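You operate a simulated robot arm through the tools that you are given. There is no shell and no other tool.

You run a simulated two-armed robot. Do the job below in one go: nothing can be reset, and whatever is moved stays where it is left.

JOB
Press the bench meter key three times. Put the red rag on the top of the test bench away on the top of the strap rack. Take the yellow seal on the top of the test bench and put it away on the top of the coupling bench. Take the cap off the grey water bottle and lay it down on the top of the banding bench. Fetch the 6 mm shim from the top of the banding bench and stand it on the top of the store counter. Take the white pump and put it on the fourth shelf from the bottom of the spares rack. Put the tin marked "blue coat" from the top of the coupling bench on the top of the drum stand and the tin labelled "WAX" on the lock-out shelf. Any order will do. Set down upright: shim.
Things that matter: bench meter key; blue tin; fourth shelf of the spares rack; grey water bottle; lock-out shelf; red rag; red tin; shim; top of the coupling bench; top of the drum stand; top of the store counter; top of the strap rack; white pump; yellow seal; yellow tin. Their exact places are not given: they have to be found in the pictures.

The check looks at the end state, three seconds after you hand in, the way a careful person would. Anything else that was tipped, shoved, dropped, spilled or broken makes it a failure. A push-on lid holds only when it is set on centred and level and pressed home; a screw cap is set on level and turned clockwise until tight.

ROBOT AND FRAMES
Two 7-joint arms with two-finger parallel grippers on one trunk, on a base that moves. Base frame: it is fixed to the floor where the robot stands at the start and does not move with it; the origin is under the middle of the robot, x ahead of it, y to its left, z up. Units: m, degrees, N and s.
The left shoulder is at the start at [-0.082, 0.119, 0.851], the right one opposite. With the tool pointing down near the work surface each hand reaches from about 0.1 to 0.56 m from the robot's upright axis, wherever it stands, measured 20 degrees to its own side. Places, roughly: bench meter key [3.3, -0.8, 0.9]; blue tin, red tin, yellow tin [-4.25, 4, 1]; fourth shelf of the spares rack [1.7, 5.7, 1.3]; grey water bottle [3.75, 3.5, 0.75]; lock-out shelf (76x24 cm) [-4.66, 2.52, 0.76]; red rag (11x8x4 cm) [3.4, -0.5, 0.9]; shim [4, 4, 0.75]; top of the coupling bench [-4.4, 4, 0.9]; top of the drum stand [-1.4, 5.3, 0.7]; top of the store counter [0.8, 5.7, 0.9]; top of the strap rack [2.1, -2.6, 0.9]; white pump [-3, 5.5, 0.75]; yellow seal (7x7x2 cm) [3.5, 0.3, 0.9]. Payload 3.43 kg a hand.
The TCP of each hand is the grasp point between the finger pads, 0.03 m short of the fingertips. In the tool frame z runs along the fingers and y along their closing line. Largest opening 0.094 m; finger width 0.028, thickness 0.01; the body of the gripper, 0.05 by 0.096 m, starts 0.055 m behind the TCP.
Orientation is told as [roll, pitch, yaw] about the base's x, y, z axes, in that order, counted from this pose: with the fingers straight down and closing along the base's y, the tool's x points along the base's -x, its y along +y and its z along -z.

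CONTROLS
- The arms move only by the tool jog_arm. It takes "left_steps", "right_steps" or both (then of equal length, played together; a hand with none holds still); each is a list of rows, each a list of 7 numbers: the shift along the tool's x, y, z in m, then the turn, a rotation vector about the tool's x, y, z in degrees, then the finger opening in m, from 0 to 0.094. In form: [[x, y, z, wx, wy, wz, jaw], ...]. A call has 1 to 20 rows; each row is the pose to reach, as a shift and turn from the pose commanded when the call began, along the tool's axes at that moment. A row lasts 0.2 s, in which the tool goes at most 0.05 m and 8.6 degrees; a call with a longer step from one row to the next is refused whole, and so is a gripper value outside its range. A pose out of reach is approached as far as the arm can. The call stops where the force on the tool passes 40 N (or 10 N more than at its start, if that is more) or the arm is blocked; 0.2 s more then pass. The fingers move at their own pace (about 0.153 m/s each) and stop on an object; they squeeze with about 21 N. The grip force told is the motor's: it shows also when the fingers shut on nothing. Time passes only in rows, and 0.2 s behind the last, so rows that repeat a pose let the fingers close. The reply holds the time, the measured pose of the TCP, the force on the tool along the base axes, the opening and the grip force, in the units named above and with some noise, with the torque about the TCP (base axes, N m) and any sound that the robot's microphone picked up.
- Cameras (640 x 400 px; columns grow to the right, rows downward): "scene" is now at [0.039, 0.0074, 1.5756]; the picture's right is [0.10, -1.00, 0.00], its down [-0.63, -0.06, -0.77] and it looks along [0.77, 0.08, -0.64] (base axes); focal length 259 px, centre (320, 200). "left" rides on the left gripper at [0.076, -0.014, -0.102] in its tool frame; the picture's right is [0.18, 0.98, 0.00], its down [-0.75, 0.14, -0.64] and it looks along [-0.63, 0.12, 0.77] (tool axes); focal length 243 px, centre (320, 200). "right" rides on the right gripper at [0.076, 0.014, -0.102] in its tool frame; the picture's right is [-0.18, 0.98, 0.00], its down [-0.75, -0.14, -0.64] and it looks along [-0.63, -0.12, 0.77] (tool axes); focal length 243 px, centre (320, 200).
- grab_frame(camera): a new picture of that camera. It takes no simulated time.
- raise_lower(by): moves the trunk up (or, below 0, down) by that many m; the arms and the scene camera ride with it, the base frame stays. It gives what a move gives, with no picture.
- drive_base(legs): drives the robot by 1 to 6 legs, each [ahead, left, turn to the left] in m, m and degrees, along the robot's own axes; the way and the turn of a leg run together, so that a leg with both is an arc; at most 1.5 m and 180 degrees a leg. The arms and the cameras ride along, it lands a little off, and it stops where it bumps. It gives what a move gives.
- aim_head(pan, tilt): turns the head with the scene camera to pan (to the left, within 143 degrees either way) and tilt (down, from -29 to 69), counted from straight ahead of the robot (the tilt from the chest, where the trunk bows). It gives what a move gives.
- locate(camera, pixels): for up to 12 pixels [column, row] of the newest picture of that camera ("zoom" is the newest enlarged one), the place [x, y, z] in the base frame of the surface seen there, good to about 0.002 m. It takes no simulated time.
- inspect(camera, box): a new picture of the part [left, top, right, bottom] of that camera's present view, enlarged. It takes no simulated time.
- finish_job(): hands the job in; it is judged then, once.

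Leave the grippers open and the arms clear of the work at the hand-in unless told otherwise.

The tools are called after "Emit:" by a JSON object that holds its "op" and its "data". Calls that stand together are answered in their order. jog_arm: Moves the arms, as the interface text tells. Its arguments: {"type":"object","properties":{"left_steps":{"type":"array"},"right_steps":{"type":"array"}},"required":[]} The other tools are called the same way: raise_lower (by) moves the trunk up or down; drive_base (legs) drives the base; aim_head (pan, tilt) turns the head that bears the scene camera; grab_frame (camera) takes a picture; locate (camera, pixels) gives the place of the surface under pixels of a picture; inspect (camera, box) takes an enlarged picture of a part of a camera's view; finish_job () hands the job in.

At the start:

```text
time: 0.0
left_eef_pos: [0.337, 0.1354, 1.1594]
left_orientation: [-0.1, 0.0, 0.0]
left_force: [0.9, 0.0, -0.5]
left_wrist_torque: [-0.03, 0.01, 0.03]
left_width: 0.0939
left_grasp_force: 0.0
right_eef_pos: [0.3184, -0.1733, 1.2015]
right_orientation: [-0.1, 0.0, 0.1]
right_force: [-0.1, -0.1, 0.0]
right_wrist_torque: [0.04, 0.01, 0.02]
right_width: 0.0939
right_grasp_force: 0.0
trunk travel left (down, up): [-0.275, 0.06]
robot x, y, heading: [-0.0002, -0.0017, 0.2]
head pan, tilt (commanded): [5.7, 39.6]
```

scene: 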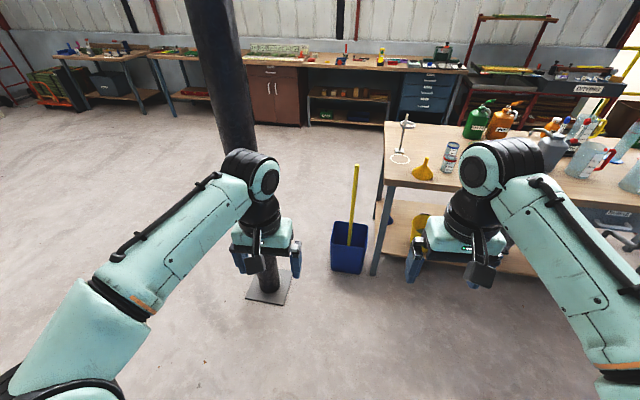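
right: 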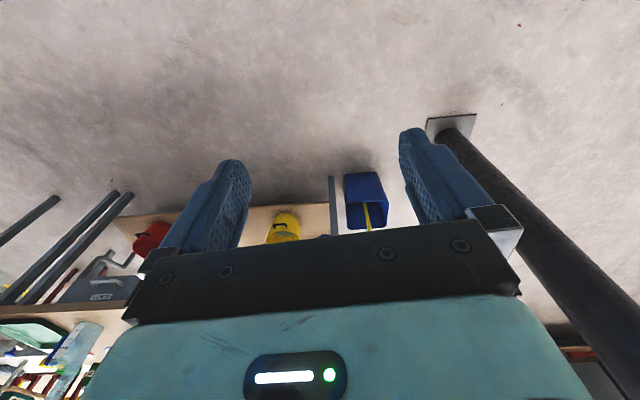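
left: 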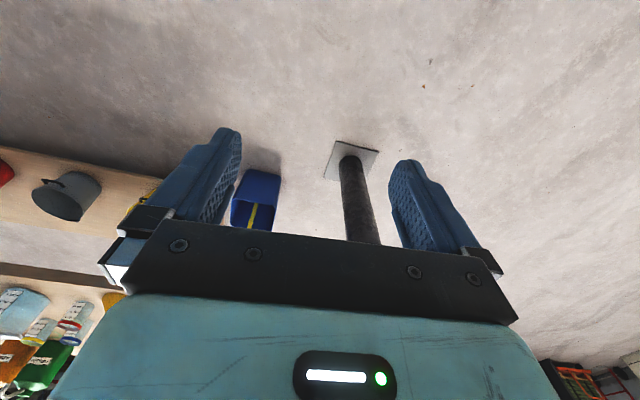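

I start by looking around. The scene picture shows a column ahead, a bench at right, and the test bench along the far wall. I turn the head level to survey the room before moving.

Emit:
{"op": "aim_head", "data": {"pan": 0, "tilt": 15}}

Emit:
{"op": "grab_frame", "data": {"camera": "scene"}}

```text
time: 0.9
left_eef_pos: [0.337, 0.1365, 1.1595]
left_orientation: [-0.1, -0.1, 0.1]
left_force: [0.1, 0.2, 0.5]
left_wrist_torque: [0.0, 0.01, -0.03]
left_width: 0.0939
left_grasp_force: 0.1
right_eef_pos: [0.3197, -0.1733, 1.2024]
right_orientation: [0.1, 0.0, 0.0]
right_force: [-0.2, 0.4, -0.1]
right_wrist_torque: [0.0, 0.0, 0.0]
right_width: 0.0939
right_grasp_force: 0.0
trunk travel left (down, up): [-0.275, 0.06]
robot x, y, heading: [-0.0018, 0.0003, 0.1]
head pan, tilt (commanded): [0.0, 15.0]
```

```text
taken
```

scene: 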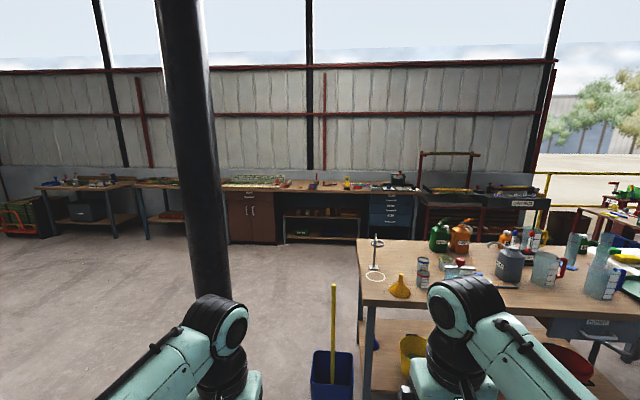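

Straight ahead is the test bench against the wall, with a bench at right front. I pan left to see the other places.

Emit:
{"op": "aim_head", "data": {"pan": 70, "tilt": 15}}

Emit:
{"op": "grab_frame", "data": {"camera": "scene"}}

Emit:
{"op": "aim_head", "data": {"pan": 140, "tilt": 15}}

Emit:
{"op": "grab_frame", "data": {"camera": "scene"}}

Emit:
{"op": "aim_head", "data": {"pan": -70, "tilt": 15}}

Emit:
{"op": "grab_frame", "data": {"camera": "scene"}}

Emit:
{"op": "aim_head", "data": {"pan": -140, "tilt": 15}}

Emit:
{"op": "grab_frame", "data": {"camera": "scene"}}

```text
time: 2.3
left_eef_pos: [0.3373, 0.136, 1.1592]
left_orientation: [0.1, 0.1, 0.0]
left_force: [0.4, 0.5, 0.0]
left_wrist_torque: [0.03, -0.03, 0.01]
left_width: 0.0936
left_grasp_force: 0.0
right_eef_pos: [0.3202, -0.174, 1.2018]
right_orientation: [0.0, 0.0, 0.0]
right_force: [-0.6, -0.3, 0.3]
right_wrist_torque: [0.0, 0.0, -0.01]
right_width: 0.0939
right_grasp_force: 0.1
trunk travel left (down, up): [-0.275, 0.06]
robot x, y, heading: [-0.0002, 0.0009, -0.3]
head pan, tilt (commanded): [70.0, 15.0]
```

```text
taken
```

scene: 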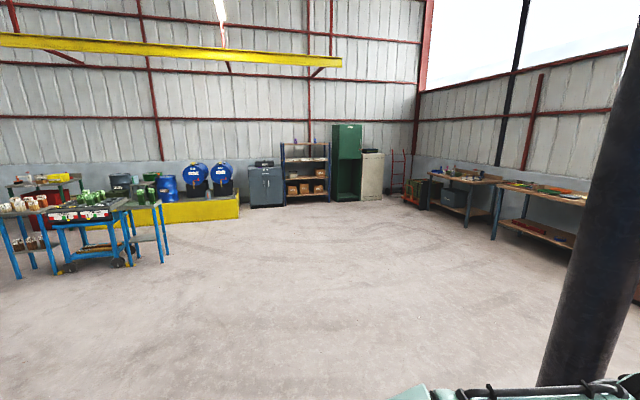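

```text
time: 3.7
left_eef_pos: [0.337, 0.1367, 1.16]
left_orientation: [0.0, 0.0, 0.1]
left_force: [-0.9, -0.4, -0.5]
left_wrist_torque: [-0.02, 0.0, 0.0]
left_width: 0.094
left_grasp_force: 0.0
right_eef_pos: [0.3189, -0.1733, 1.2019]
right_orientation: [0.0, 0.0, 0.0]
right_force: [-0.2, 0.2, 0.2]
right_wrist_torque: [0.0, 0.01, 0.0]
right_width: 0.0941
right_grasp_force: 0.0
trunk travel left (down, up): [-0.275, 0.06]
robot x, y, heading: [0.0008, 0.0033, 0.1]
head pan, tilt (commanded): [140.0, 15.0]
```

```text
taken
```

scene: 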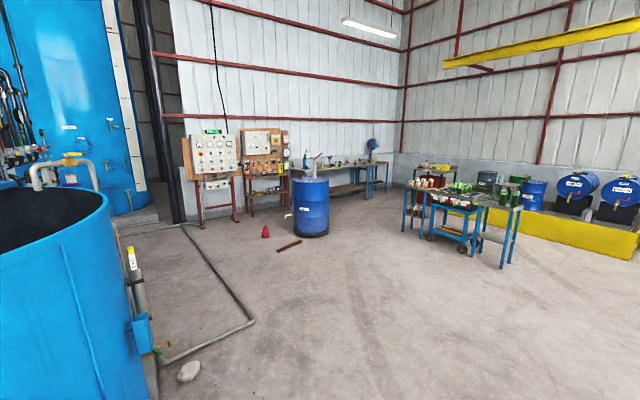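

```text
time: 6.8
left_eef_pos: [0.3368, 0.136, 1.1582]
left_orientation: [0.0, 0.2, 0.0]
left_force: [-0.1, 0.1, 0.3]
left_wrist_torque: [0.01, -0.01, 0.0]
left_width: 0.0942
left_grasp_force: 0.0
right_eef_pos: [0.3191, -0.1741, 1.2027]
right_orientation: [0.1, 0.0, 0.1]
right_force: [0.4, 0.5, -0.1]
right_wrist_torque: [0.01, -0.01, -0.02]
right_width: 0.0942
right_grasp_force: 0.1
trunk travel left (down, up): [-0.275, 0.06]
robot x, y, heading: [0.0011, 0.0014, 0.0]
head pan, tilt (commanded): [-70.0, 15.0]
```

```text
taken
```

scene: 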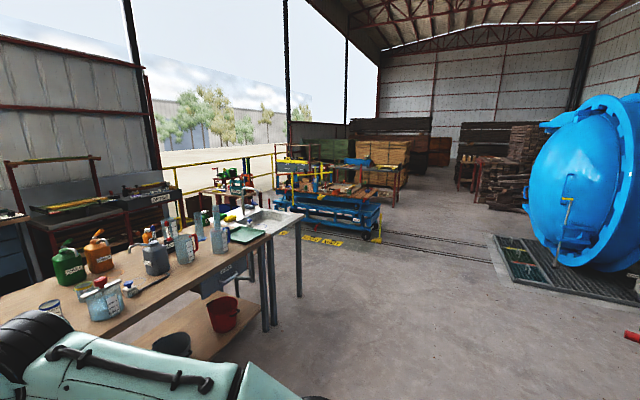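

```text
time: 8.2
left_eef_pos: [0.3375, 0.1377, 1.1596]
left_orientation: [0.1, 0.0, 0.0]
left_force: [-0.1, 0.2, 1.4]
left_wrist_torque: [0.0, 0.01, 0.02]
left_width: 0.0939
left_grasp_force: 0.0
right_eef_pos: [0.3187, -0.1742, 1.2023]
right_orientation: [0.1, -0.1, 0.0]
right_force: [0.4, 0.3, 0.5]
right_wrist_torque: [0.02, 0.03, -0.04]
right_width: 0.0939
right_grasp_force: 0.0
trunk travel left (down, up): [-0.275, 0.06]
robot x, y, heading: [0.0034, -0.0035, -0.1]
head pan, tilt (commanded): [-140.0, 15.0]
```

```text
taken
```

scene: 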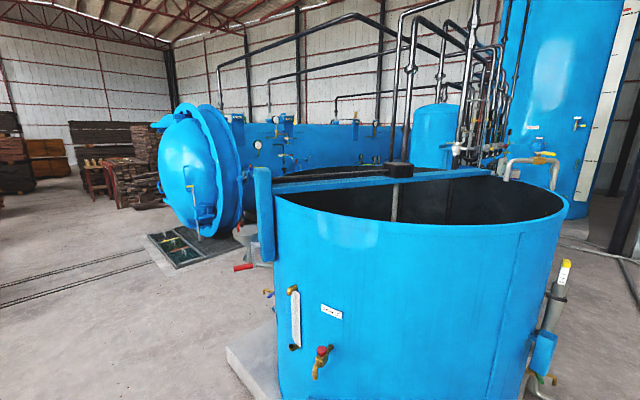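

I have an overall picture. Next I look ahead and measure the column, the bench at right and the test bench front so I can plan the drive.

Emit:
{"op": "aim_head", "data": {"pan": 0, "tilt": 25}}

Emit:
{"op": "grab_frame", "data": {"camera": "scene"}}

```text
time: 10.4
left_eef_pos: [0.3365, 0.1369, 1.1591]
left_orientation: [0.0, 0.0, -0.1]
left_force: [0.1, 0.2, -0.3]
left_wrist_torque: [-0.03, -0.03, -0.01]
left_width: 0.0939
left_grasp_force: 0.1
right_eef_pos: [0.3198, -0.1736, 1.2016]
right_orientation: [0.0, 0.0, 0.1]
right_force: [0.0, 0.4, -0.6]
right_wrist_torque: [-0.01, 0.01, -0.01]
right_width: 0.094
right_grasp_force: 0.1
trunk travel left (down, up): [-0.275, 0.06]
robot x, y, heading: [-0.0006, -0.0032, 0.1]
head pan, tilt (commanded): [0.0, 25.0]
```

```text
taken
```

scene: 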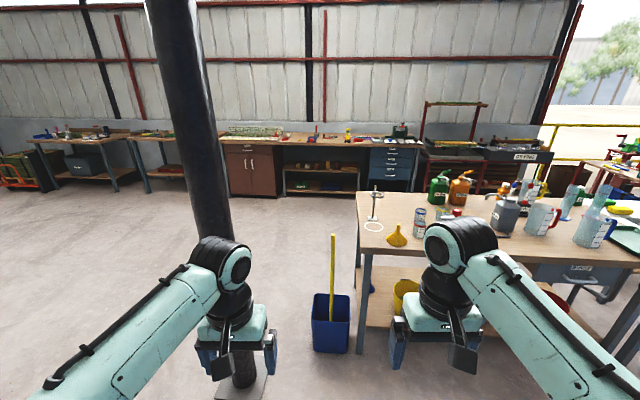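

I measure floor obstacles (column base, bin, bench corner) and the test bench's front edge.

Emit:
{"op": "locate", "data": {"camera": "scene", "pixels": [[205, 200], [238, 390], [330, 340], [362, 250], [358, 198], [230, 190], [285, 192], [410, 188], [340, 142], [135, 185], [365, 345], [333, 240]]}}

Emit:
{"op": "inspect", "data": {"camera": "scene", "box": [220, 110, 440, 200]}}

```text
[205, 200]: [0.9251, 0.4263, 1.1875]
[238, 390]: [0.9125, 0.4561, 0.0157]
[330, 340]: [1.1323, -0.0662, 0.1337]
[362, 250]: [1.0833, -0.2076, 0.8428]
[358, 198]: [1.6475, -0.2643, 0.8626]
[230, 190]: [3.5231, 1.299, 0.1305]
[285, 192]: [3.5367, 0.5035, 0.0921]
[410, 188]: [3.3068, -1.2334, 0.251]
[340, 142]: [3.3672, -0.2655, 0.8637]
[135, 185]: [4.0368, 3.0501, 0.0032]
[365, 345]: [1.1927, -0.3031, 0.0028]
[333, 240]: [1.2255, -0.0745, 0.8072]
```

```text
2.91 times, centred on (330, 155) of scene
```

zoom: 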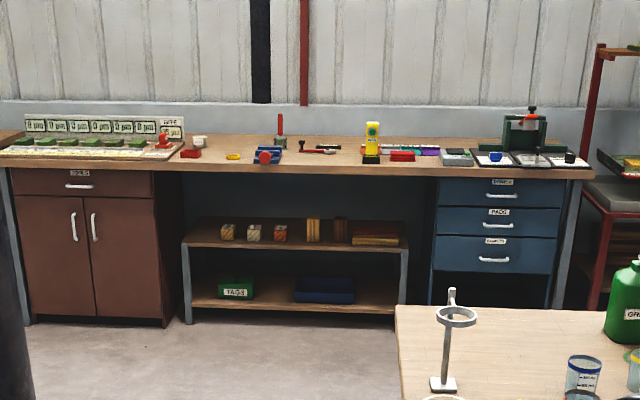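

The column is at about (0.92, 0.45), the bin at (1.13, −0.07), and the front bench starts at y≈−0.2. I drive left around the column, then ahead towards the test bench, stopping well short (x≈2.3).

Emit:
{"op": "drive_base", "data": {"legs": [[0, 1.2, 0], [1.3, 0, 0], [1.1, 0, 0], [0, -1.3, 0]]}}

Emit:
{"op": "aim_head", "data": {"pan": -10, "tilt": 30}}

Emit:
{"op": "grab_frame", "data": {"camera": "scene"}}

```text
time: 43.7
left_eef_pos: [2.7645, 0.1238, 1.1598]
left_orientation: [0.0, 0.0, 1.6]
left_force: [-0.6, 0.4, 0.2]
left_wrist_torque: [-0.04, 0.01, -0.03]
left_width: 0.094
left_grasp_force: 0.1
right_eef_pos: [2.755, -0.1854, 1.2014]
right_orientation: [0.0, 0.0, 1.6]
right_force: [0.4, -0.4, 0.3]
right_wrist_torque: [0.02, -0.01, 0.01]
right_width: 0.0938
right_grasp_force: 0.0
trunk travel left (down, up): [-0.275, 0.06]
robot x, y, heading: [2.4309, -0.0169, 1.6]
head pan, tilt (commanded): [0.0, 25.0]
```

```text
time: 44.5
left_eef_pos: [2.7639, 0.123, 1.1593]
left_orientation: [0.0, 0.0, 1.6]
left_force: [-0.2, -0.2, -0.3]
left_wrist_torque: [-0.01, -0.02, -0.03]
left_width: 0.0937
left_grasp_force: 0.1
right_eef_pos: [2.7547, -0.1867, 1.2013]
right_orientation: [0.0, -0.1, 1.6]
right_force: [0.0, -0.3, 0.9]
right_wrist_torque: [-0.01, 0.0, 0.0]
right_width: 0.0942
right_grasp_force: 0.0
trunk travel left (down, up): [-0.275, 0.06]
robot x, y, heading: [2.4329, -0.0187, 1.5]
head pan, tilt (commanded): [-10.0, 30.0]
```

```text
taken
```

scene: 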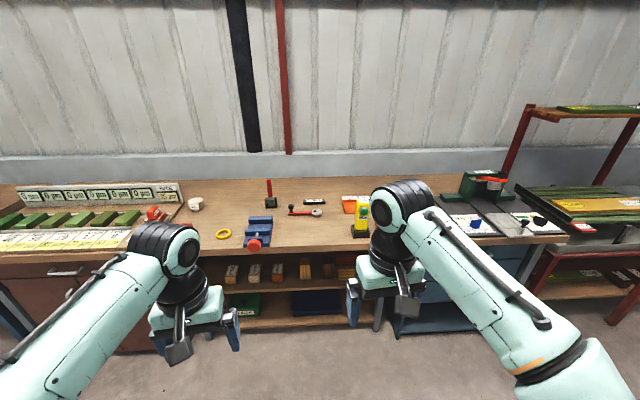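

I see the yellow ring at (223,234) on the test bench; the right arm hides the meter. I measure the bench edges and then move right.

Emit:
{"op": "locate", "data": {"camera": "scene", "pixels": [[223, 238], [300, 252], [530, 242], [360, 228], [350, 205], [195, 205], [255, 240], [500, 225], [480, 190], [545, 105], [560, 230], [470, 222]]}}

Emit:
{"op": "drive_base", "data": {"legs": [[0, -0.9, -1.5]]}}

Emit:
{"op": "aim_head", "data": {"pan": 15, "tilt": 30}}

Emit:
{"op": "grab_frame", "data": {"camera": "scene"}}

```text
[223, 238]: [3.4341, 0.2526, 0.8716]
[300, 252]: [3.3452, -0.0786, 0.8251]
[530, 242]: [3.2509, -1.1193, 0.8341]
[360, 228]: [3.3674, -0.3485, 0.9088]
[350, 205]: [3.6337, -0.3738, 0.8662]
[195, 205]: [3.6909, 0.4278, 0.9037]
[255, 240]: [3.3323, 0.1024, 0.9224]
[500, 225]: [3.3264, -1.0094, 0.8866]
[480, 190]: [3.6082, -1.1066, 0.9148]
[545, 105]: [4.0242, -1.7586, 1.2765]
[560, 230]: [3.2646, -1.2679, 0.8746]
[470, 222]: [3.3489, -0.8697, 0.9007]
```

```text
time: 52.8
left_eef_pos: [2.7849, -0.7896, 1.1595]
left_orientation: [0.1, 0.0, 0.7]
left_force: [-0.2, -0.5, -0.3]
left_wrist_torque: [0.02, 0.01, -0.01]
left_width: 0.094
left_grasp_force: 0.0
right_eef_pos: [2.7711, -1.1007, 1.2019]
right_orientation: [-0.1, 0.0, 0.8]
right_force: [0.3, -0.1, 0.3]
right_wrist_torque: [-0.01, 0.03, -0.05]
right_width: 0.0938
right_grasp_force: 0.1
trunk travel left (down, up): [-0.275, 0.06]
robot x, y, heading: [2.4489, -0.9299, 0.6]
head pan, tilt (commanded): [-10.0, 30.0]
```

```text
time: 53.7
left_eef_pos: [2.7848, -0.7905, 1.1605]
left_orientation: [0.0, 0.0, 0.8]
left_force: [-0.2, -0.2, 0.0]
left_wrist_torque: [-0.02, -0.02, 0.0]
left_width: 0.0935
left_grasp_force: 0.0
right_eef_pos: [2.772, -1.099, 1.2019]
right_orientation: [0.0, 0.0, 0.8]
right_force: [0.0, 0.7, -1.0]
right_wrist_torque: [-0.01, 0.02, -0.02]
right_width: 0.094
right_grasp_force: 0.1
trunk travel left (down, up): [-0.275, 0.06]
robot x, y, heading: [2.4502, -0.9316, 0.8]
head pan, tilt (commanded): [15.0, 30.0]
```

```text
taken
```

scene: 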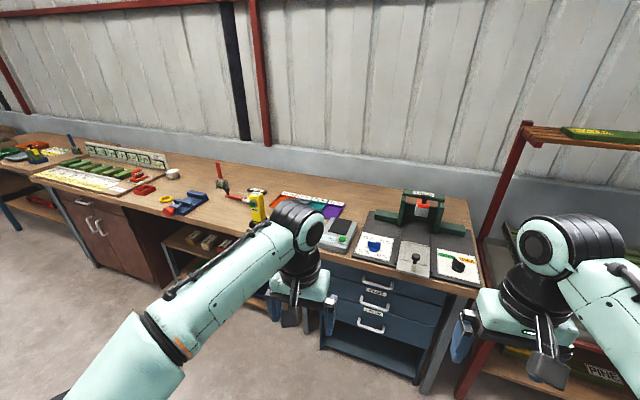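

The meter is around (338,232) with a green button near (342,240). I zoom in there.

Emit:
{"op": "inspect", "data": {"camera": "scene", "box": [230, 170, 390, 270]}}

Emit:
{"op": "locate", "data": {"camera": "scene", "pixels": [[342, 240], [338, 228], [330, 232], [352, 240], [310, 200], [373, 246], [416, 257], [465, 285], [455, 262], [240, 197], [257, 205]]}}

```text
4.00 times, centred on (310, 220) of scene
```

zoom: 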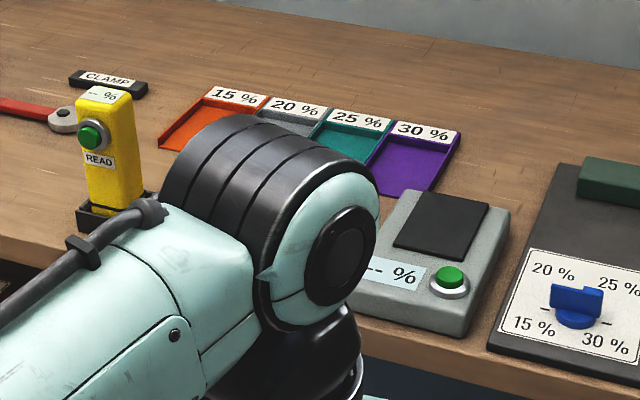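

```text
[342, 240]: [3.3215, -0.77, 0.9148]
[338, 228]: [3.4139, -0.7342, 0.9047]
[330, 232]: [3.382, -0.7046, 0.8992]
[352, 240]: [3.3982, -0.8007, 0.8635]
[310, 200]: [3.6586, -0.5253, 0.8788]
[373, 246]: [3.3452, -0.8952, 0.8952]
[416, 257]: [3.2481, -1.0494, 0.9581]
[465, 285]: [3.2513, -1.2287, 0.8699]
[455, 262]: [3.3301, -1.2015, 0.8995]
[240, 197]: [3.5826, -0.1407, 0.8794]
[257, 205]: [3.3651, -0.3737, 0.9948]
```

The grey bench meter's green key is at (3.322, −0.770, 0.915). I move to about (2.92, −0.62) so the right hand faces the key and the left hand the rag; the hands ride at z≈1.16, above everything there.

Emit:
{"op": "drive_base", "data": {"legs": [[0, 0.31, -0.8], [0.45, 0, 0]]}}

Emit:
{"op": "aim_head", "data": {"pan": 0, "tilt": 50}}

Emit:
{"op": "grab_frame", "data": {"camera": "scene"}}

Emit:
{"op": "grab_frame", "data": {"camera": "left"}}

Emit:
{"op": "grab_frame", "data": {"camera": "right"}}

```text
time: 59.2
left_eef_pos: [3.2364, -0.4933, 1.1589]
left_orientation: [0.1, 0.0, -0.4]
left_force: [0.3, -0.1, -0.7]
left_wrist_torque: [0.01, 0.01, -0.01]
left_width: 0.0941
left_grasp_force: 0.1
right_eef_pos: [3.2163, -0.8038, 1.2015]
right_orientation: [0.0, -0.1, -0.3]
right_force: [-0.1, -0.1, -0.2]
right_wrist_torque: [0.02, 0.01, -0.01]
right_width: 0.094
right_grasp_force: 0.1
trunk travel left (down, up): [-0.275, 0.06]
robot x, y, heading: [2.8977, -0.6294, -0.4]
head pan, tilt (commanded): [15.0, 30.0]
```

```text
time: 60.1
left_eef_pos: [3.2361, -0.4946, 1.1596]
left_orientation: [0.0, 0.0, -0.4]
left_force: [0.6, 0.2, -0.4]
left_wrist_torque: [0.0, -0.01, -0.01]
left_width: 0.0941
left_grasp_force: 0.1
right_eef_pos: [3.2157, -0.8033, 1.2028]
right_orientation: [0.1, 0.0, -0.3]
right_force: [0.4, 0.0, -0.3]
right_wrist_torque: [0.0, -0.01, 0.01]
right_width: 0.094
right_grasp_force: 0.0
trunk travel left (down, up): [-0.275, 0.06]
robot x, y, heading: [2.8956, -0.6283, -0.4]
head pan, tilt (commanded): [0.0, 50.0]
```

```text
taken
```

scene: 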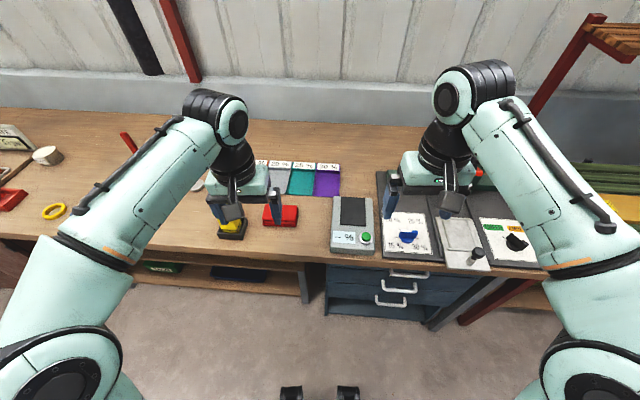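

```text
taken
```

left: 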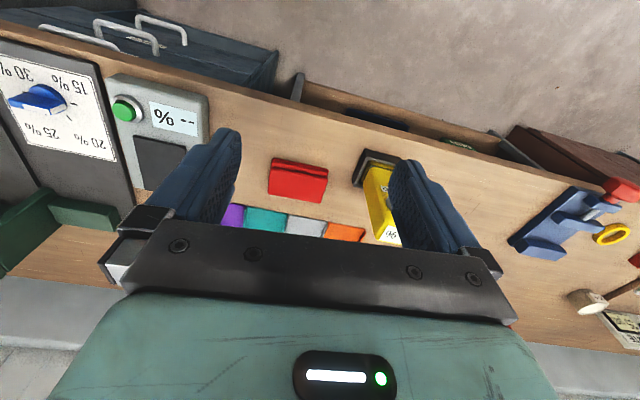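

```text
taken
```

right: 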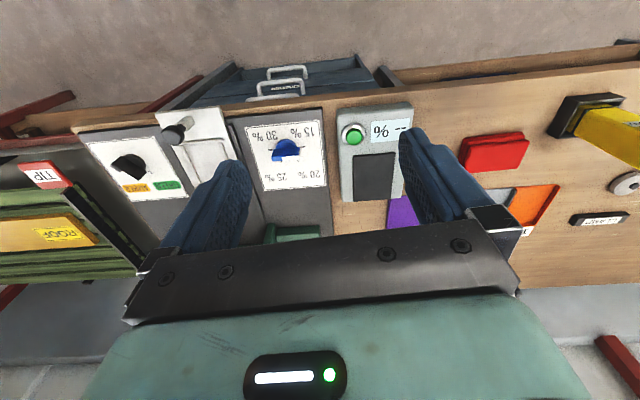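

The red rag is at (281,215) in the scene picture, the key at (366,238). I measure both, using the scene and hand pictures.

Emit:
{"op": "locate", "data": {"camera": "scene", "pixels": [[366, 238], [359, 236], [366, 248], [265, 206], [298, 206], [263, 223], [297, 225], [281, 214], [240, 237], [225, 215], [275, 240]]}}

Emit:
{"op": "locate", "data": {"camera": "left", "pixels": [[275, 158], [327, 168], [325, 205], [268, 192], [298, 180], [380, 165], [340, 110], [125, 110], [335, 215]]}}

Emit:
{"op": "inspect", "data": {"camera": "scene", "box": [200, 160, 440, 270]}}

```text
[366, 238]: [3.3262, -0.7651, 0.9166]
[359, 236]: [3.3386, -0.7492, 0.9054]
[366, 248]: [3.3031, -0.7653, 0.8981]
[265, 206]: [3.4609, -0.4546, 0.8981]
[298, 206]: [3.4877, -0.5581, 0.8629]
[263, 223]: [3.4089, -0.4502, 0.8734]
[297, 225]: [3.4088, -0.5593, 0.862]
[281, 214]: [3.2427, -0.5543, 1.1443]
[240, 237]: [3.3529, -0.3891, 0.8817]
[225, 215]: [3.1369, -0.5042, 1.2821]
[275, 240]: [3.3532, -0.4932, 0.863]
```

```text
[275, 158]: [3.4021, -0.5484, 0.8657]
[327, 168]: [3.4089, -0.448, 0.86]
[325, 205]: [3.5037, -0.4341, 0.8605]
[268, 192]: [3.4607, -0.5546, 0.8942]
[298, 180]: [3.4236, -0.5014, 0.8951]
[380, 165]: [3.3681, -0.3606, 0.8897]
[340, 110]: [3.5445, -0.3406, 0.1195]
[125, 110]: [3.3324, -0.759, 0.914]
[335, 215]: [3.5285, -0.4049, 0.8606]
```

```text
2.67 times, centred on (320, 215) of scene
```

zoom: 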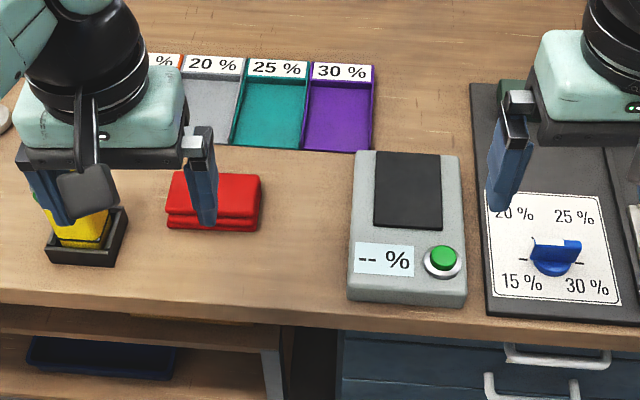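

The key top centre is about (3.326, −0.766, 0.917); the rag spans x 3.40–3.48, y −0.56–−0.45, top z≈0.895, on a bench top at 0.861. I bring the right hand, fingers shut, to a spot 3 cm over the key.

Emit:
{"op": "jog_arm", "data": {"right_steps": [[-0.02, 0.006, 0.03, 0, 0, 0, 0.0], [-0.04, 0.012, 0.065, 0, 0, 0, 0.0], [-0.06, 0.018, 0.1, 0, 0, 0, 0.0], [-0.08, 0.025, 0.14, 0, 0, 0, 0.0], [-0.1, 0.032, 0.18, 0, 0, 0, 0.0], [-0.11, 0.038, 0.22, 0, 0, 0, 0.0], [-0.11, 0.038, 0.22, 0, 0, 0, 0.0]]}}

Emit:
{"op": "grab_frame", "data": {"camera": "right"}}

Emit:
{"op": "inspect", "data": {"camera": "scene", "box": [280, 180, 440, 280]}}

```text
time: 61.7
left_eef_pos: [3.2354, -0.493, 1.1591]
left_orientation: [-0.1, 0.1, -0.5]
left_force: [0.1, 0.0, 0.2]
left_wrist_torque: [-0.03, 0.0, -0.04]
left_width: 0.0939
left_grasp_force: 0.0
right_eef_pos: [3.3255, -0.7653, 0.9819]
right_orientation: [-0.1, -0.1, -0.4]
right_force: [0.3, -0.6, -0.8]
right_wrist_torque: [0.03, -0.02, -0.01]
right_width: 0.0
right_grasp_force: 20.6
trunk travel left (down, up): [-0.275, 0.06]
robot x, y, heading: [2.8994, -0.629, -0.6]
head pan, tilt (commanded): [0.0, 50.0]
```

```text
taken
```

right: 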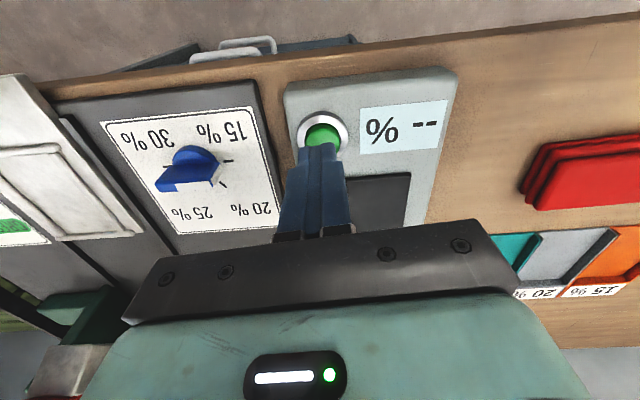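

```text
4.00 times, centred on (360, 230) of scene
```

zoom: 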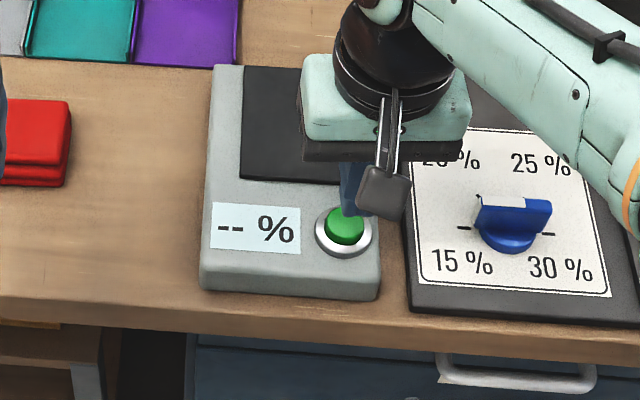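

The fingertips hang over the key; I check key centre and top more exactly from this enlarged picture.

Emit:
{"op": "locate", "data": {"camera": "zoom", "pixels": [[344, 225], [330, 225], [358, 226], [344, 236], [344, 243], [345, 250], [325, 235], [365, 235]]}}

Emit:
{"op": "locate", "data": {"camera": "right", "pixels": [[322, 130], [312, 136], [334, 136], [322, 118], [302, 132], [346, 132]]}}

```text
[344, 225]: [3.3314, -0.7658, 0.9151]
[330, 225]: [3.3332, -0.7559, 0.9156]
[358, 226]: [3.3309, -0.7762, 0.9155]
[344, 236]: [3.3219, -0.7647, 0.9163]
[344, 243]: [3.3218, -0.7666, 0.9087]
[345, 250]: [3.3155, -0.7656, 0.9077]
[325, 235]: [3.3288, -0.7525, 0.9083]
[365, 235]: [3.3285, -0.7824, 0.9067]
```

```text
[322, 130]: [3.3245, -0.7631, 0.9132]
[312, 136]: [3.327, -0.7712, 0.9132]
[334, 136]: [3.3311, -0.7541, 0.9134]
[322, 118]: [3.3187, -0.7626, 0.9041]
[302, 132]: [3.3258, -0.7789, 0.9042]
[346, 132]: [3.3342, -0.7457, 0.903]
```

Key centre refined: about (3.331, −0.765), top z 0.914, ring 0.907. I shift 5 mm ahead and descend in small steps to just press the key slightly, reading the force.

Emit:
{"op": "jog_arm", "data": {"right_steps": [[-0.005, 0.0, 0.015, 0, 0, 0, 0.0], [-0.005, 0.0, 0.03, 0, 0, 0, 0.0], [-0.005, 0.0, 0.034, 0, 0, 0, 0.0], [-0.005, 0.0, 0.037, 0, 0, 0, 0.0], [-0.005, 0.0, 0.039, 0, 0, 0, 0.0], [-0.005, 0.0, 0.041, 0, 0, 0, 0.0]]}}

Emit:
{"op": "inspect", "data": {"camera": "scene", "box": [280, 180, 440, 280]}}

```text
time: 63.1
left_eef_pos: [3.2375, -0.4941, 1.1585]
left_orientation: [0.0, -0.1, -0.4]
left_force: [0.2, -0.1, -0.1]
left_wrist_torque: [0.0, -0.01, 0.02]
left_width: 0.094
left_grasp_force: 0.1
right_eef_pos: [3.3318, -0.766, 0.9418]
right_orientation: [0.0, -0.2, -0.5]
right_force: [0.9, 0.1, 1.5]
right_wrist_torque: [0.01, 0.0, -0.04]
right_width: 0.0
right_grasp_force: 20.8
trunk travel left (down, up): [-0.275, 0.06]
robot x, y, heading: [2.9001, -0.6278, -0.5]
head pan, tilt (commanded): [0.0, 50.0]
heard: click
```

```text
4.00 times, centred on (360, 230) of scene
```

zoom: 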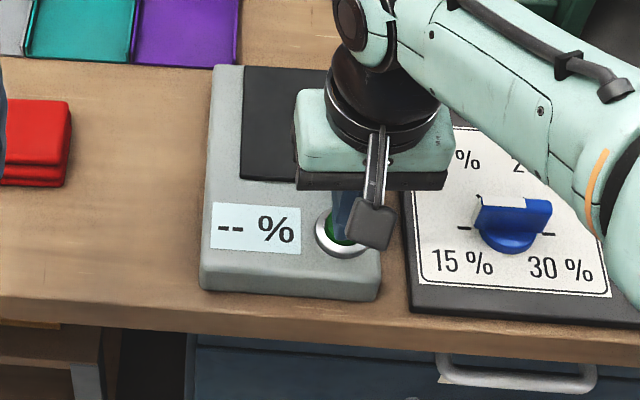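

One click was heard with light force: first press. I lift off 15 mm to release and look.

Emit:
{"op": "jog_arm", "data": {"right_steps": [[0, 0, -0.006, 0, 0, 0, 0.0], [0, 0, -0.015, 0, 0, 0, 0.0], [0, 0, -0.015, 0, 0, 0, 0.0]]}}

Emit:
{"op": "inspect", "data": {"camera": "scene", "box": [280, 180, 440, 280]}}

```text
time: 63.9
left_eef_pos: [3.2354, -0.4938, 1.1604]
left_orientation: [0.0, -0.1, -0.3]
left_force: [0.2, -0.1, 1.1]
left_wrist_torque: [0.02, -0.01, -0.03]
left_width: 0.094
left_grasp_force: 0.1
right_eef_pos: [3.3314, -0.7659, 0.9576]
right_orientation: [-0.1, 0.0, -0.3]
right_force: [-0.1, 0.6, 0.3]
right_wrist_torque: [0.03, 0.02, 0.01]
right_width: 0.0002
right_grasp_force: 21.0
trunk travel left (down, up): [-0.275, 0.06]
robot x, y, heading: [2.8952, -0.6258, -0.2]
head pan, tilt (commanded): [0.0, 50.0]
```

```text
4.00 times, centred on (360, 230) of scene
```

zoom: 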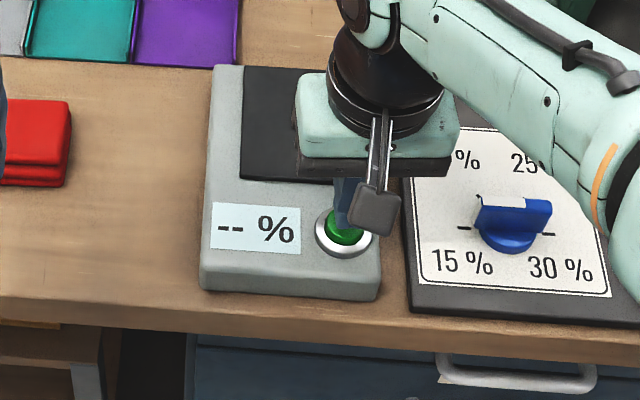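

The key sprang back. I press the second time with the same travel and lift again.

Emit:
{"op": "jog_arm", "data": {"right_steps": [[0, 0, 0.008, 0, 0, 0, 0.0], [0, 0, 0.012, 0, 0, 0, 0.0], [0, 0, 0.015, 0, 0, 0, 0.0], [0, 0, 0.0155, 0, 0, 0, 0.0], [0, 0, 0.008, 0, 0, 0, 0.0], [0, 0, 0.0, 0, 0, 0, 0.0], [0, 0, 0.0, 0, 0, 0, 0.0]]}}

```text
time: 65.5
left_eef_pos: [3.2365, -0.4937, 1.1602]
left_orientation: [0.1, 0.0, -0.4]
left_force: [0.3, 1.1, 0.1]
left_wrist_torque: [0.01, 0.01, -0.01]
left_width: 0.0941
left_grasp_force: 0.0
right_eef_pos: [3.3311, -0.7663, 0.9557]
right_orientation: [0.1, 0.0, -0.3]
right_force: [0.2, 0.3, -0.1]
right_wrist_torque: [0.02, 0.0, 0.04]
right_width: 0.0002
right_grasp_force: 21.4
trunk travel left (down, up): [-0.275, 0.06]
robot x, y, heading: [2.8989, -0.628, -0.4]
head pan, tilt (commanded): [0.0, 50.0]
heard: click
```

A second click was heard. I press the third time the same way, then lift further clear.

Emit:
{"op": "jog_arm", "data": {"right_steps": [[0, 0, 0.008, 0, 0, 0, 0.0], [0, 0, 0.012, 0, 0, 0, 0.0], [0, 0, 0.015, 0, 0, 0, 0.0], [0, 0, 0.0155, 0, 0, 0, 0.0], [0, 0, 0.008, 0, 0, 0, 0.0], [0, 0, 0.0, 0, 0, 0, 0.0], [0, 0, 0.0, 0, 0, 0, 0.0]]}}

Emit:
{"op": "inspect", "data": {"camera": "scene", "box": [280, 180, 440, 280]}}

```text
time: 67.1
left_eef_pos: [3.2362, -0.494, 1.1597]
left_orientation: [0.0, -0.1, -0.5]
left_force: [0.0, -0.7, -0.5]
left_wrist_torque: [0.04, -0.01, -0.01]
left_width: 0.0942
left_grasp_force: 0.1
right_eef_pos: [3.3314, -0.7677, 0.9575]
right_orientation: [0.0, -0.1, -0.3]
right_force: [0.1, -0.1, 0.2]
right_wrist_torque: [0.0, 0.04, 0.0]
right_width: 0.0003
right_grasp_force: 21.0
trunk travel left (down, up): [-0.275, 0.06]
robot x, y, heading: [2.8964, -0.6268, -0.5]
head pan, tilt (commanded): [0.0, 50.0]
heard: click
```

```text
4.00 times, centred on (360, 230) of scene
```

zoom: 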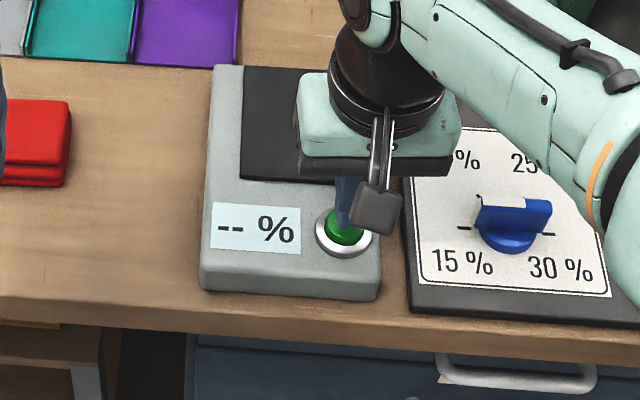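

Three clicks in all, so the key is done. I raise the right hand straight up and back to its clear height, then study the rag.

Emit:
{"op": "jog_arm", "data": {"right_steps": [[0, 0, -0.04, 0, 0, 0, 0.0], [0, 0, -0.085, 0, 0, 0, 0.0], [0.03, -0.01, -0.12, 0, 0, 0, 0.0], [0.06, -0.02, -0.15, 0, 0, 0, 0.05], [0.09, -0.03, -0.19, 0, 0, 0, 0.094], [0.11, -0.038, -0.22, 0, 0, 0, 0.094], [0.11, -0.038, -0.235, 0, 0, 0, 0.094]]}}

Emit:
{"op": "inspect", "data": {"camera": "left", "box": [230, 130, 400, 250]}}

```text
refused: row 5 steps farther than a row can; nothing moved
```

```text
3.33 times, centred on (315, 190) of left
```

zoom: 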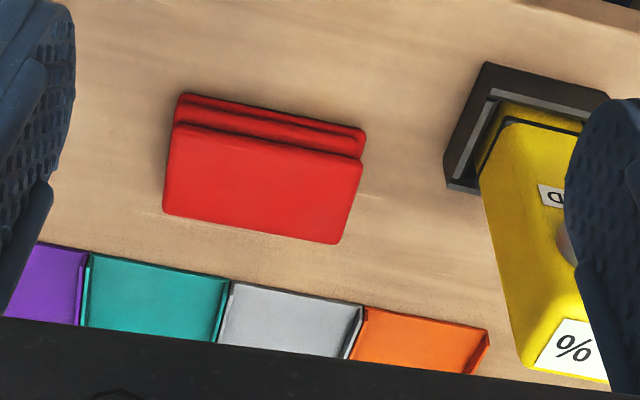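

Row 5 was too long a step, so I spread the lift over more rows. From the enlarged left picture I also measure the rag's corners.

Emit:
{"op": "jog_arm", "data": {"right_steps": [[0, 0, -0.04, 0, 0, 0, 0.0], [0, 0, -0.085, 0, 0, 0, 0.0], [0.02, -0.01, -0.12, 0, 0, 0, 0.0], [0.045, -0.015, -0.15, 0, 0, 0, 0.05], [0.07, -0.025, -0.18, 0, 0, 0, 0.094], [0.09, -0.03, -0.21, 0, 0, 0, 0.094], [0.11, -0.038, -0.235, 0, 0, 0, 0.094], [0.11, -0.038, -0.235, 0, 0, 0, 0.094]]}}

Emit:
{"op": "locate", "data": {"camera": "zoom", "pixels": [[182, 96], [363, 131], [172, 128], [357, 158], [167, 205], [333, 238], [250, 175], [260, 105], [270, 128], [450, 185], [487, 70], [200, 250]]}}

```text
time: 68.9
left_eef_pos: [3.2363, -0.4941, 1.159]
left_orientation: [0.0, 0.0, -0.4]
left_force: [-0.1, 0.0, -0.4]
left_wrist_torque: [0.0, 0.01, 0.0]
left_width: 0.0943
left_grasp_force: 0.0
right_eef_pos: [3.2247, -0.8012, 1.1931]
right_orientation: [0.0, 0.0, -0.4]
right_force: [0.3, -0.2, 0.2]
right_wrist_torque: [0.01, 0.06, -0.01]
right_width: 0.094
right_grasp_force: 0.0
trunk travel left (down, up): [-0.275, 0.06]
robot x, y, heading: [2.8969, -0.6312, -0.5]
head pan, tilt (commanded): [0.0, 50.0]
```

```text
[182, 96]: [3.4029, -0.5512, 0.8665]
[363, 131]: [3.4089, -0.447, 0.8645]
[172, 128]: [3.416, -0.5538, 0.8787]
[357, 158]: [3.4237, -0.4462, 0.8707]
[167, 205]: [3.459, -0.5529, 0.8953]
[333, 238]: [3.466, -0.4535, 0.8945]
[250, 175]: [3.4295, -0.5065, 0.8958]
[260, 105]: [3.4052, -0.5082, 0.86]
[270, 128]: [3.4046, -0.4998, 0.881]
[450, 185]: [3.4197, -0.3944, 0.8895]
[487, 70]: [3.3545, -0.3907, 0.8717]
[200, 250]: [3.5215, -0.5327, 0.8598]
```

The rag is about 11 cm along y and roughly 7–8 cm along x, centred near (3.441, −0.501), turned about −3°. It is at the reach limit, so I look down to see how much room the base has in front of the bench.

Emit:
{"op": "aim_head", "data": {"pan": 0, "tilt": 69}}

Emit:
{"op": "grab_frame", "data": {"camera": "scene"}}

```text
time: 69.7
left_eef_pos: [3.2366, -0.494, 1.1615]
left_orientation: [0.1, 0.0, -0.3]
left_force: [-0.3, -0.8, -0.2]
left_wrist_torque: [-0.01, -0.04, -0.01]
left_width: 0.0938
left_grasp_force: 0.2
right_eef_pos: [3.2234, -0.8013, 1.1919]
right_orientation: [0.0, -0.1, -0.3]
right_force: [0.1, 0.1, 0.6]
right_wrist_torque: [0.04, -0.02, 0.04]
right_width: 0.0938
right_grasp_force: 0.0
trunk travel left (down, up): [-0.275, 0.06]
robot x, y, heading: [2.9002, -0.6291, -0.3]
head pan, tilt (commanded): [0.0, 68.8]
```

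```text
taken
```

scene: 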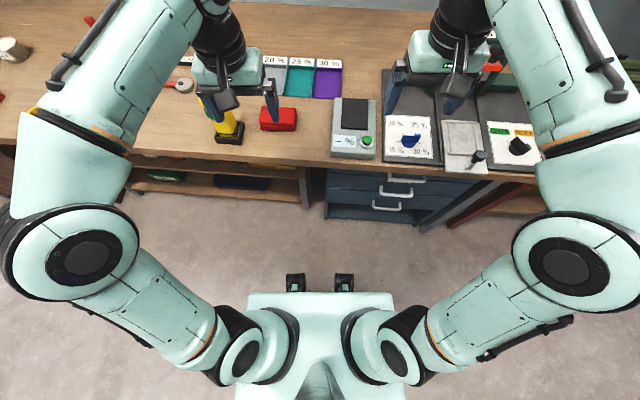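

I measure the black front parts of the base at (295,275), (344,275), the shelf edge and the drawer fronts.

Emit:
{"op": "locate", "data": {"camera": "scene", "pixels": [[295, 280], [344, 280], [295, 274], [320, 295], [390, 208], [300, 203], [400, 180], [250, 196], [250, 160], [350, 168], [75, 245], [575, 262]]}}

```text
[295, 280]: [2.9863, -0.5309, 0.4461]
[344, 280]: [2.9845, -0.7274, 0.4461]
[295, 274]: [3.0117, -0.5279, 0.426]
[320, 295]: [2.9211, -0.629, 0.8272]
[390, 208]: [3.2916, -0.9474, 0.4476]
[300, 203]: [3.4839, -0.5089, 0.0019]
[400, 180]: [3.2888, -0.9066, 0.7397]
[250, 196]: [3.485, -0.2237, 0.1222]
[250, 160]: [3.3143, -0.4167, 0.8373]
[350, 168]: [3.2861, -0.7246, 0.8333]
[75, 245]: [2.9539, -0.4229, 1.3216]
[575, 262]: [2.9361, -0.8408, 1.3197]
```

The base reaches at most ~0.18 m ahead of the axis, and the bench front is at 3.29, so there is room. I drive 9 cm ahead.

Emit:
{"op": "drive_base", "data": {"legs": [[0.09, 0, 0]]}}

Emit:
{"op": "inspect", "data": {"camera": "left", "box": [160, 60, 480, 260]}}

```text
time: 70.8
left_eef_pos: [3.3251, -0.4938, 1.1593]
left_orientation: [0.1, 0.1, -0.3]
left_force: [0.2, 0.8, 0.3]
left_wrist_torque: [-0.02, 0.01, -0.01]
left_width: 0.0941
left_grasp_force: 0.1
right_eef_pos: [3.3128, -0.8018, 1.1919]
right_orientation: [-0.1, 0.0, -0.3]
right_force: [0.3, -1.4, -0.4]
right_wrist_torque: [0.04, -0.02, -0.02]
right_width: 0.094
right_grasp_force: 0.1
trunk travel left (down, up): [-0.275, 0.06]
robot x, y, heading: [2.9854, -0.6293, -0.2]
head pan, tilt (commanded): [0.0, 68.8]
```

```text
2.00 times, centred on (320, 160) of left
```

zoom: 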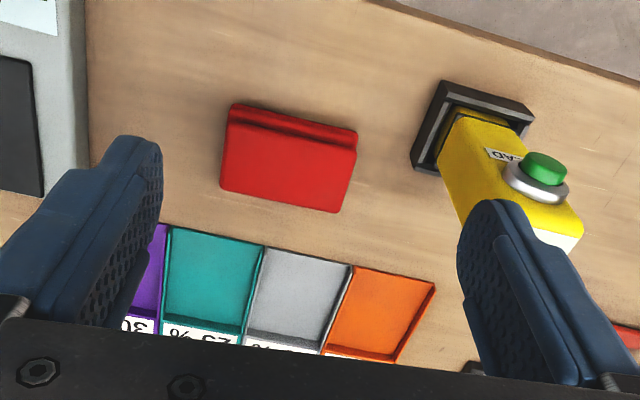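

To keep the hand's camera away from the tall yellow meter, I turn the left hand so its camera side faces right (base yaw +86.7°), and move to about (3.441, −0.501, 1.02) above the rag.

Emit:
{"op": "jog_arm", "data": {"left_steps": [[-0.01, -0.0, 0.0, 0, 0, -8, 0.094], [-0.02, -0.001, 0.01, 0, 0, -16, 0.094], [-0.03, -0.002, 0.02, 0, 0, -24, 0.094], [-0.04, -0.003, 0.03, 0, 0, -32, 0.094], [-0.05, -0.003, 0.04, 0, 0, -40, 0.094], [-0.06, -0.004, 0.055, 0, 0, -48, 0.094], [-0.07, -0.004, 0.07, 0, 0, -56, 0.094], [-0.08, -0.005, 0.085, 0, 0, -64, 0.094], [-0.095, -0.005, 0.1, 0, 0, -72, 0.094], [-0.105, -0.006, 0.12, 0, 0, -80, 0.094], [-0.116, -0.0065, 0.139, 0, 0, -87, 0.094], [-0.116, -0.0065, 0.139, 0, 0, -87, 0.094]]}}

Emit:
{"op": "grab_frame", "data": {"camera": "left"}}

Emit:
{"op": "grab_frame", "data": {"camera": "scene"}}

```text
time: 73.4
left_eef_pos: [3.4397, -0.5003, 1.0197]
left_orientation: [-0.1, -0.1, 86.8]
left_force: [-0.2, -0.4, 0.3]
left_wrist_torque: [-0.01, 0.0, -0.01]
left_width: 0.0942
left_grasp_force: 0.0
right_eef_pos: [3.311, -0.8021, 1.1923]
right_orientation: [-0.1, -0.2, -0.3]
right_force: [0.8, 0.2, -0.3]
right_wrist_torque: [-0.01, 0.02, -0.01]
right_width: 0.0938
right_grasp_force: 0.0
trunk travel left (down, up): [-0.275, 0.06]
robot x, y, heading: [2.9855, -0.6277, -0.4]
head pan, tilt (commanded): [0.0, 68.8]
```

```text
taken
```

left: 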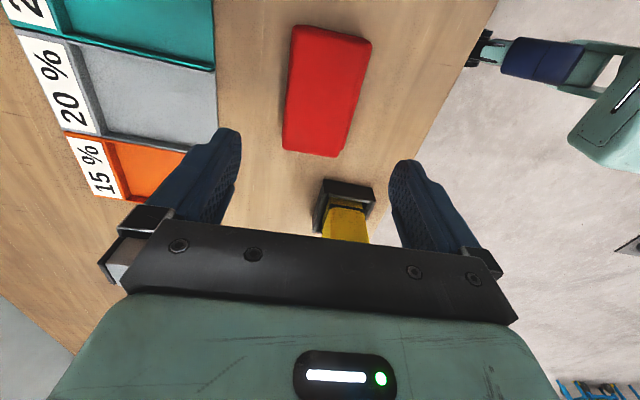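

```text
taken
```

scene: 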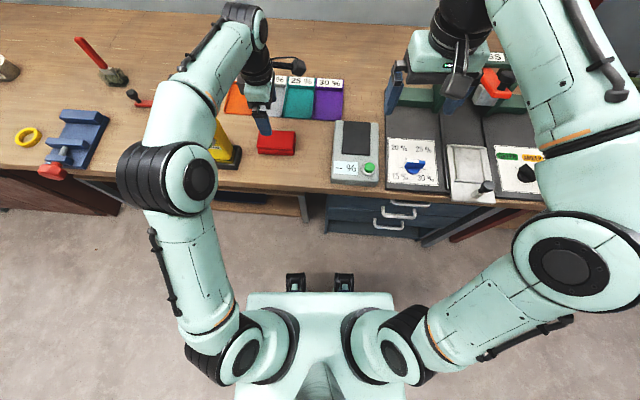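

The hand is over the rag with no contact. I locate the rag's edges in the left picture to refine the grasp.

Emit:
{"op": "locate", "data": {"camera": "left", "pixels": [[325, 90], [297, 26], [370, 42], [285, 148], [330, 157], [282, 90], [355, 100], [350, 60], [300, 60], [345, 205], [318, 120]]}}

```text
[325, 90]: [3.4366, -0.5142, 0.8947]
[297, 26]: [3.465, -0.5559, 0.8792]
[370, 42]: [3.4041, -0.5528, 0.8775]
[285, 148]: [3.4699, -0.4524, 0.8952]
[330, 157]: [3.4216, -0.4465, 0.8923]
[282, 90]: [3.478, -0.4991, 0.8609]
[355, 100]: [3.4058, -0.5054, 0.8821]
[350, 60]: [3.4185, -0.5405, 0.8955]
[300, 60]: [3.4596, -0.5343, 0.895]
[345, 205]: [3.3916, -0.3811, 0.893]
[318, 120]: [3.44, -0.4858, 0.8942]
```

The rag's x-span is 3.405–3.473, centred under the hand. I descend 12.6 cm to put the fingertips just over the bench top, then close.

Emit:
{"op": "jog_arm", "data": {"left_steps": [[0, 0, 0.04, 0, 0, 0, 0.094], [0, 0, 0.08, 0, 0, 0, 0.094], [0, 0, 0.11, 0, 0, 0, 0.094], [0, 0, 0.125, 0, 0, 0, 0.094], [0, 0, 0.125, 0, 0, 0, 0.05], [0, 0, 0.125, 0, 0, 0, 0.03], [0, 0, 0.125, 0, 0, 0, 0.03]]}}

Emit:
{"op": "grab_frame", "data": {"camera": "left"}}

```text
time: 75.0
left_eef_pos: [3.4398, -0.5009, 0.8942]
left_orientation: [0.0, 0.0, 86.7]
left_force: [-0.7, -0.3, 0.2]
left_wrist_torque: [0.0, 0.03, -0.01]
left_width: 0.0736
left_grasp_force: 21.3
right_eef_pos: [3.3129, -0.803, 1.193]
right_orientation: [0.1, -0.1, -0.3]
right_force: [-0.4, 0.4, 0.0]
right_wrist_torque: [0.0, 0.0, -0.02]
right_width: 0.0941
right_grasp_force: 0.0
trunk travel left (down, up): [-0.275, 0.06]
robot x, y, heading: [2.9895, -0.626, -0.3]
head pan, tilt (commanded): [0.0, 68.8]
```

```text
taken
```

left: 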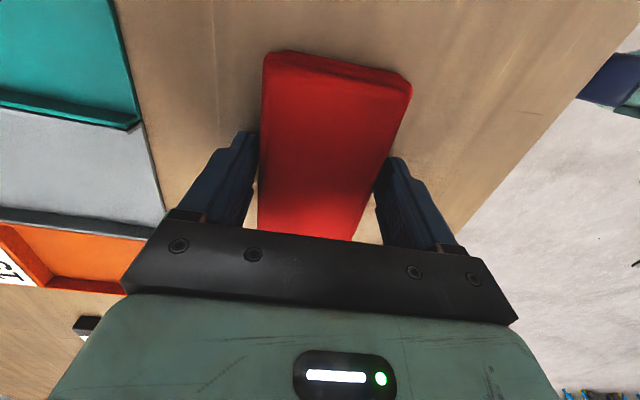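

The rag is held (width 0.074). I lift it straight up 23 cm.

Emit:
{"op": "jog_arm", "data": {"left_steps": [[0, 0, -0.02, 0, 0, 0, 0.03], [0, 0, -0.06, 0, 0, 0, 0.03], [0, 0, -0.1, 0, 0, 0, 0.03], [0, 0, -0.14, 0, 0, 0, 0.03], [0, 0, -0.18, 0, 0, 0, 0.03], [0, 0, -0.22, 0, 0, 0, 0.03], [0.0, 0.05, -0.24, 0, 0, 0, 0.03], [0.0, 0.1, -0.25, 0, 0, 0, 0.03], [0.0, 0.1, -0.25, 0, 0, 0, 0.03]]}}

Emit:
{"op": "aim_head", "data": {"pan": -60, "tilt": 30}}

Emit:
{"op": "grab_frame", "data": {"camera": "scene"}}

```text
refused: row 7 steps farther than a row can; nothing moved
```

```text
time: 76.3
left_eef_pos: [3.4383, -0.5013, 0.8965]
left_orientation: [0.0, 0.0, 86.7]
left_force: [0.3, 0.2, -0.1]
left_wrist_torque: [0.0, 0.0, 0.04]
left_width: 0.0738
left_grasp_force: 21.5
right_eef_pos: [3.3126, -0.8012, 1.193]
right_orientation: [0.0, 0.0, -0.3]
right_force: [-0.3, -0.1, -0.3]
right_wrist_torque: [-0.02, -0.03, -0.02]
right_width: 0.094
right_grasp_force: 0.0
trunk travel left (down, up): [-0.275, 0.06]
robot x, y, heading: [2.9872, -0.6307, -0.3]
head pan, tilt (commanded): [-60.0, 30.0]
```

```text
taken
```

scene: 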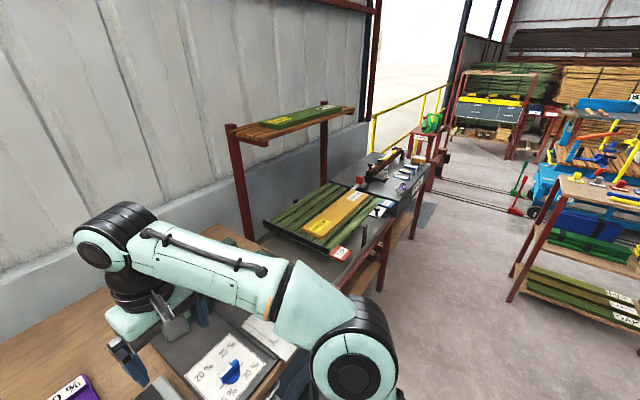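

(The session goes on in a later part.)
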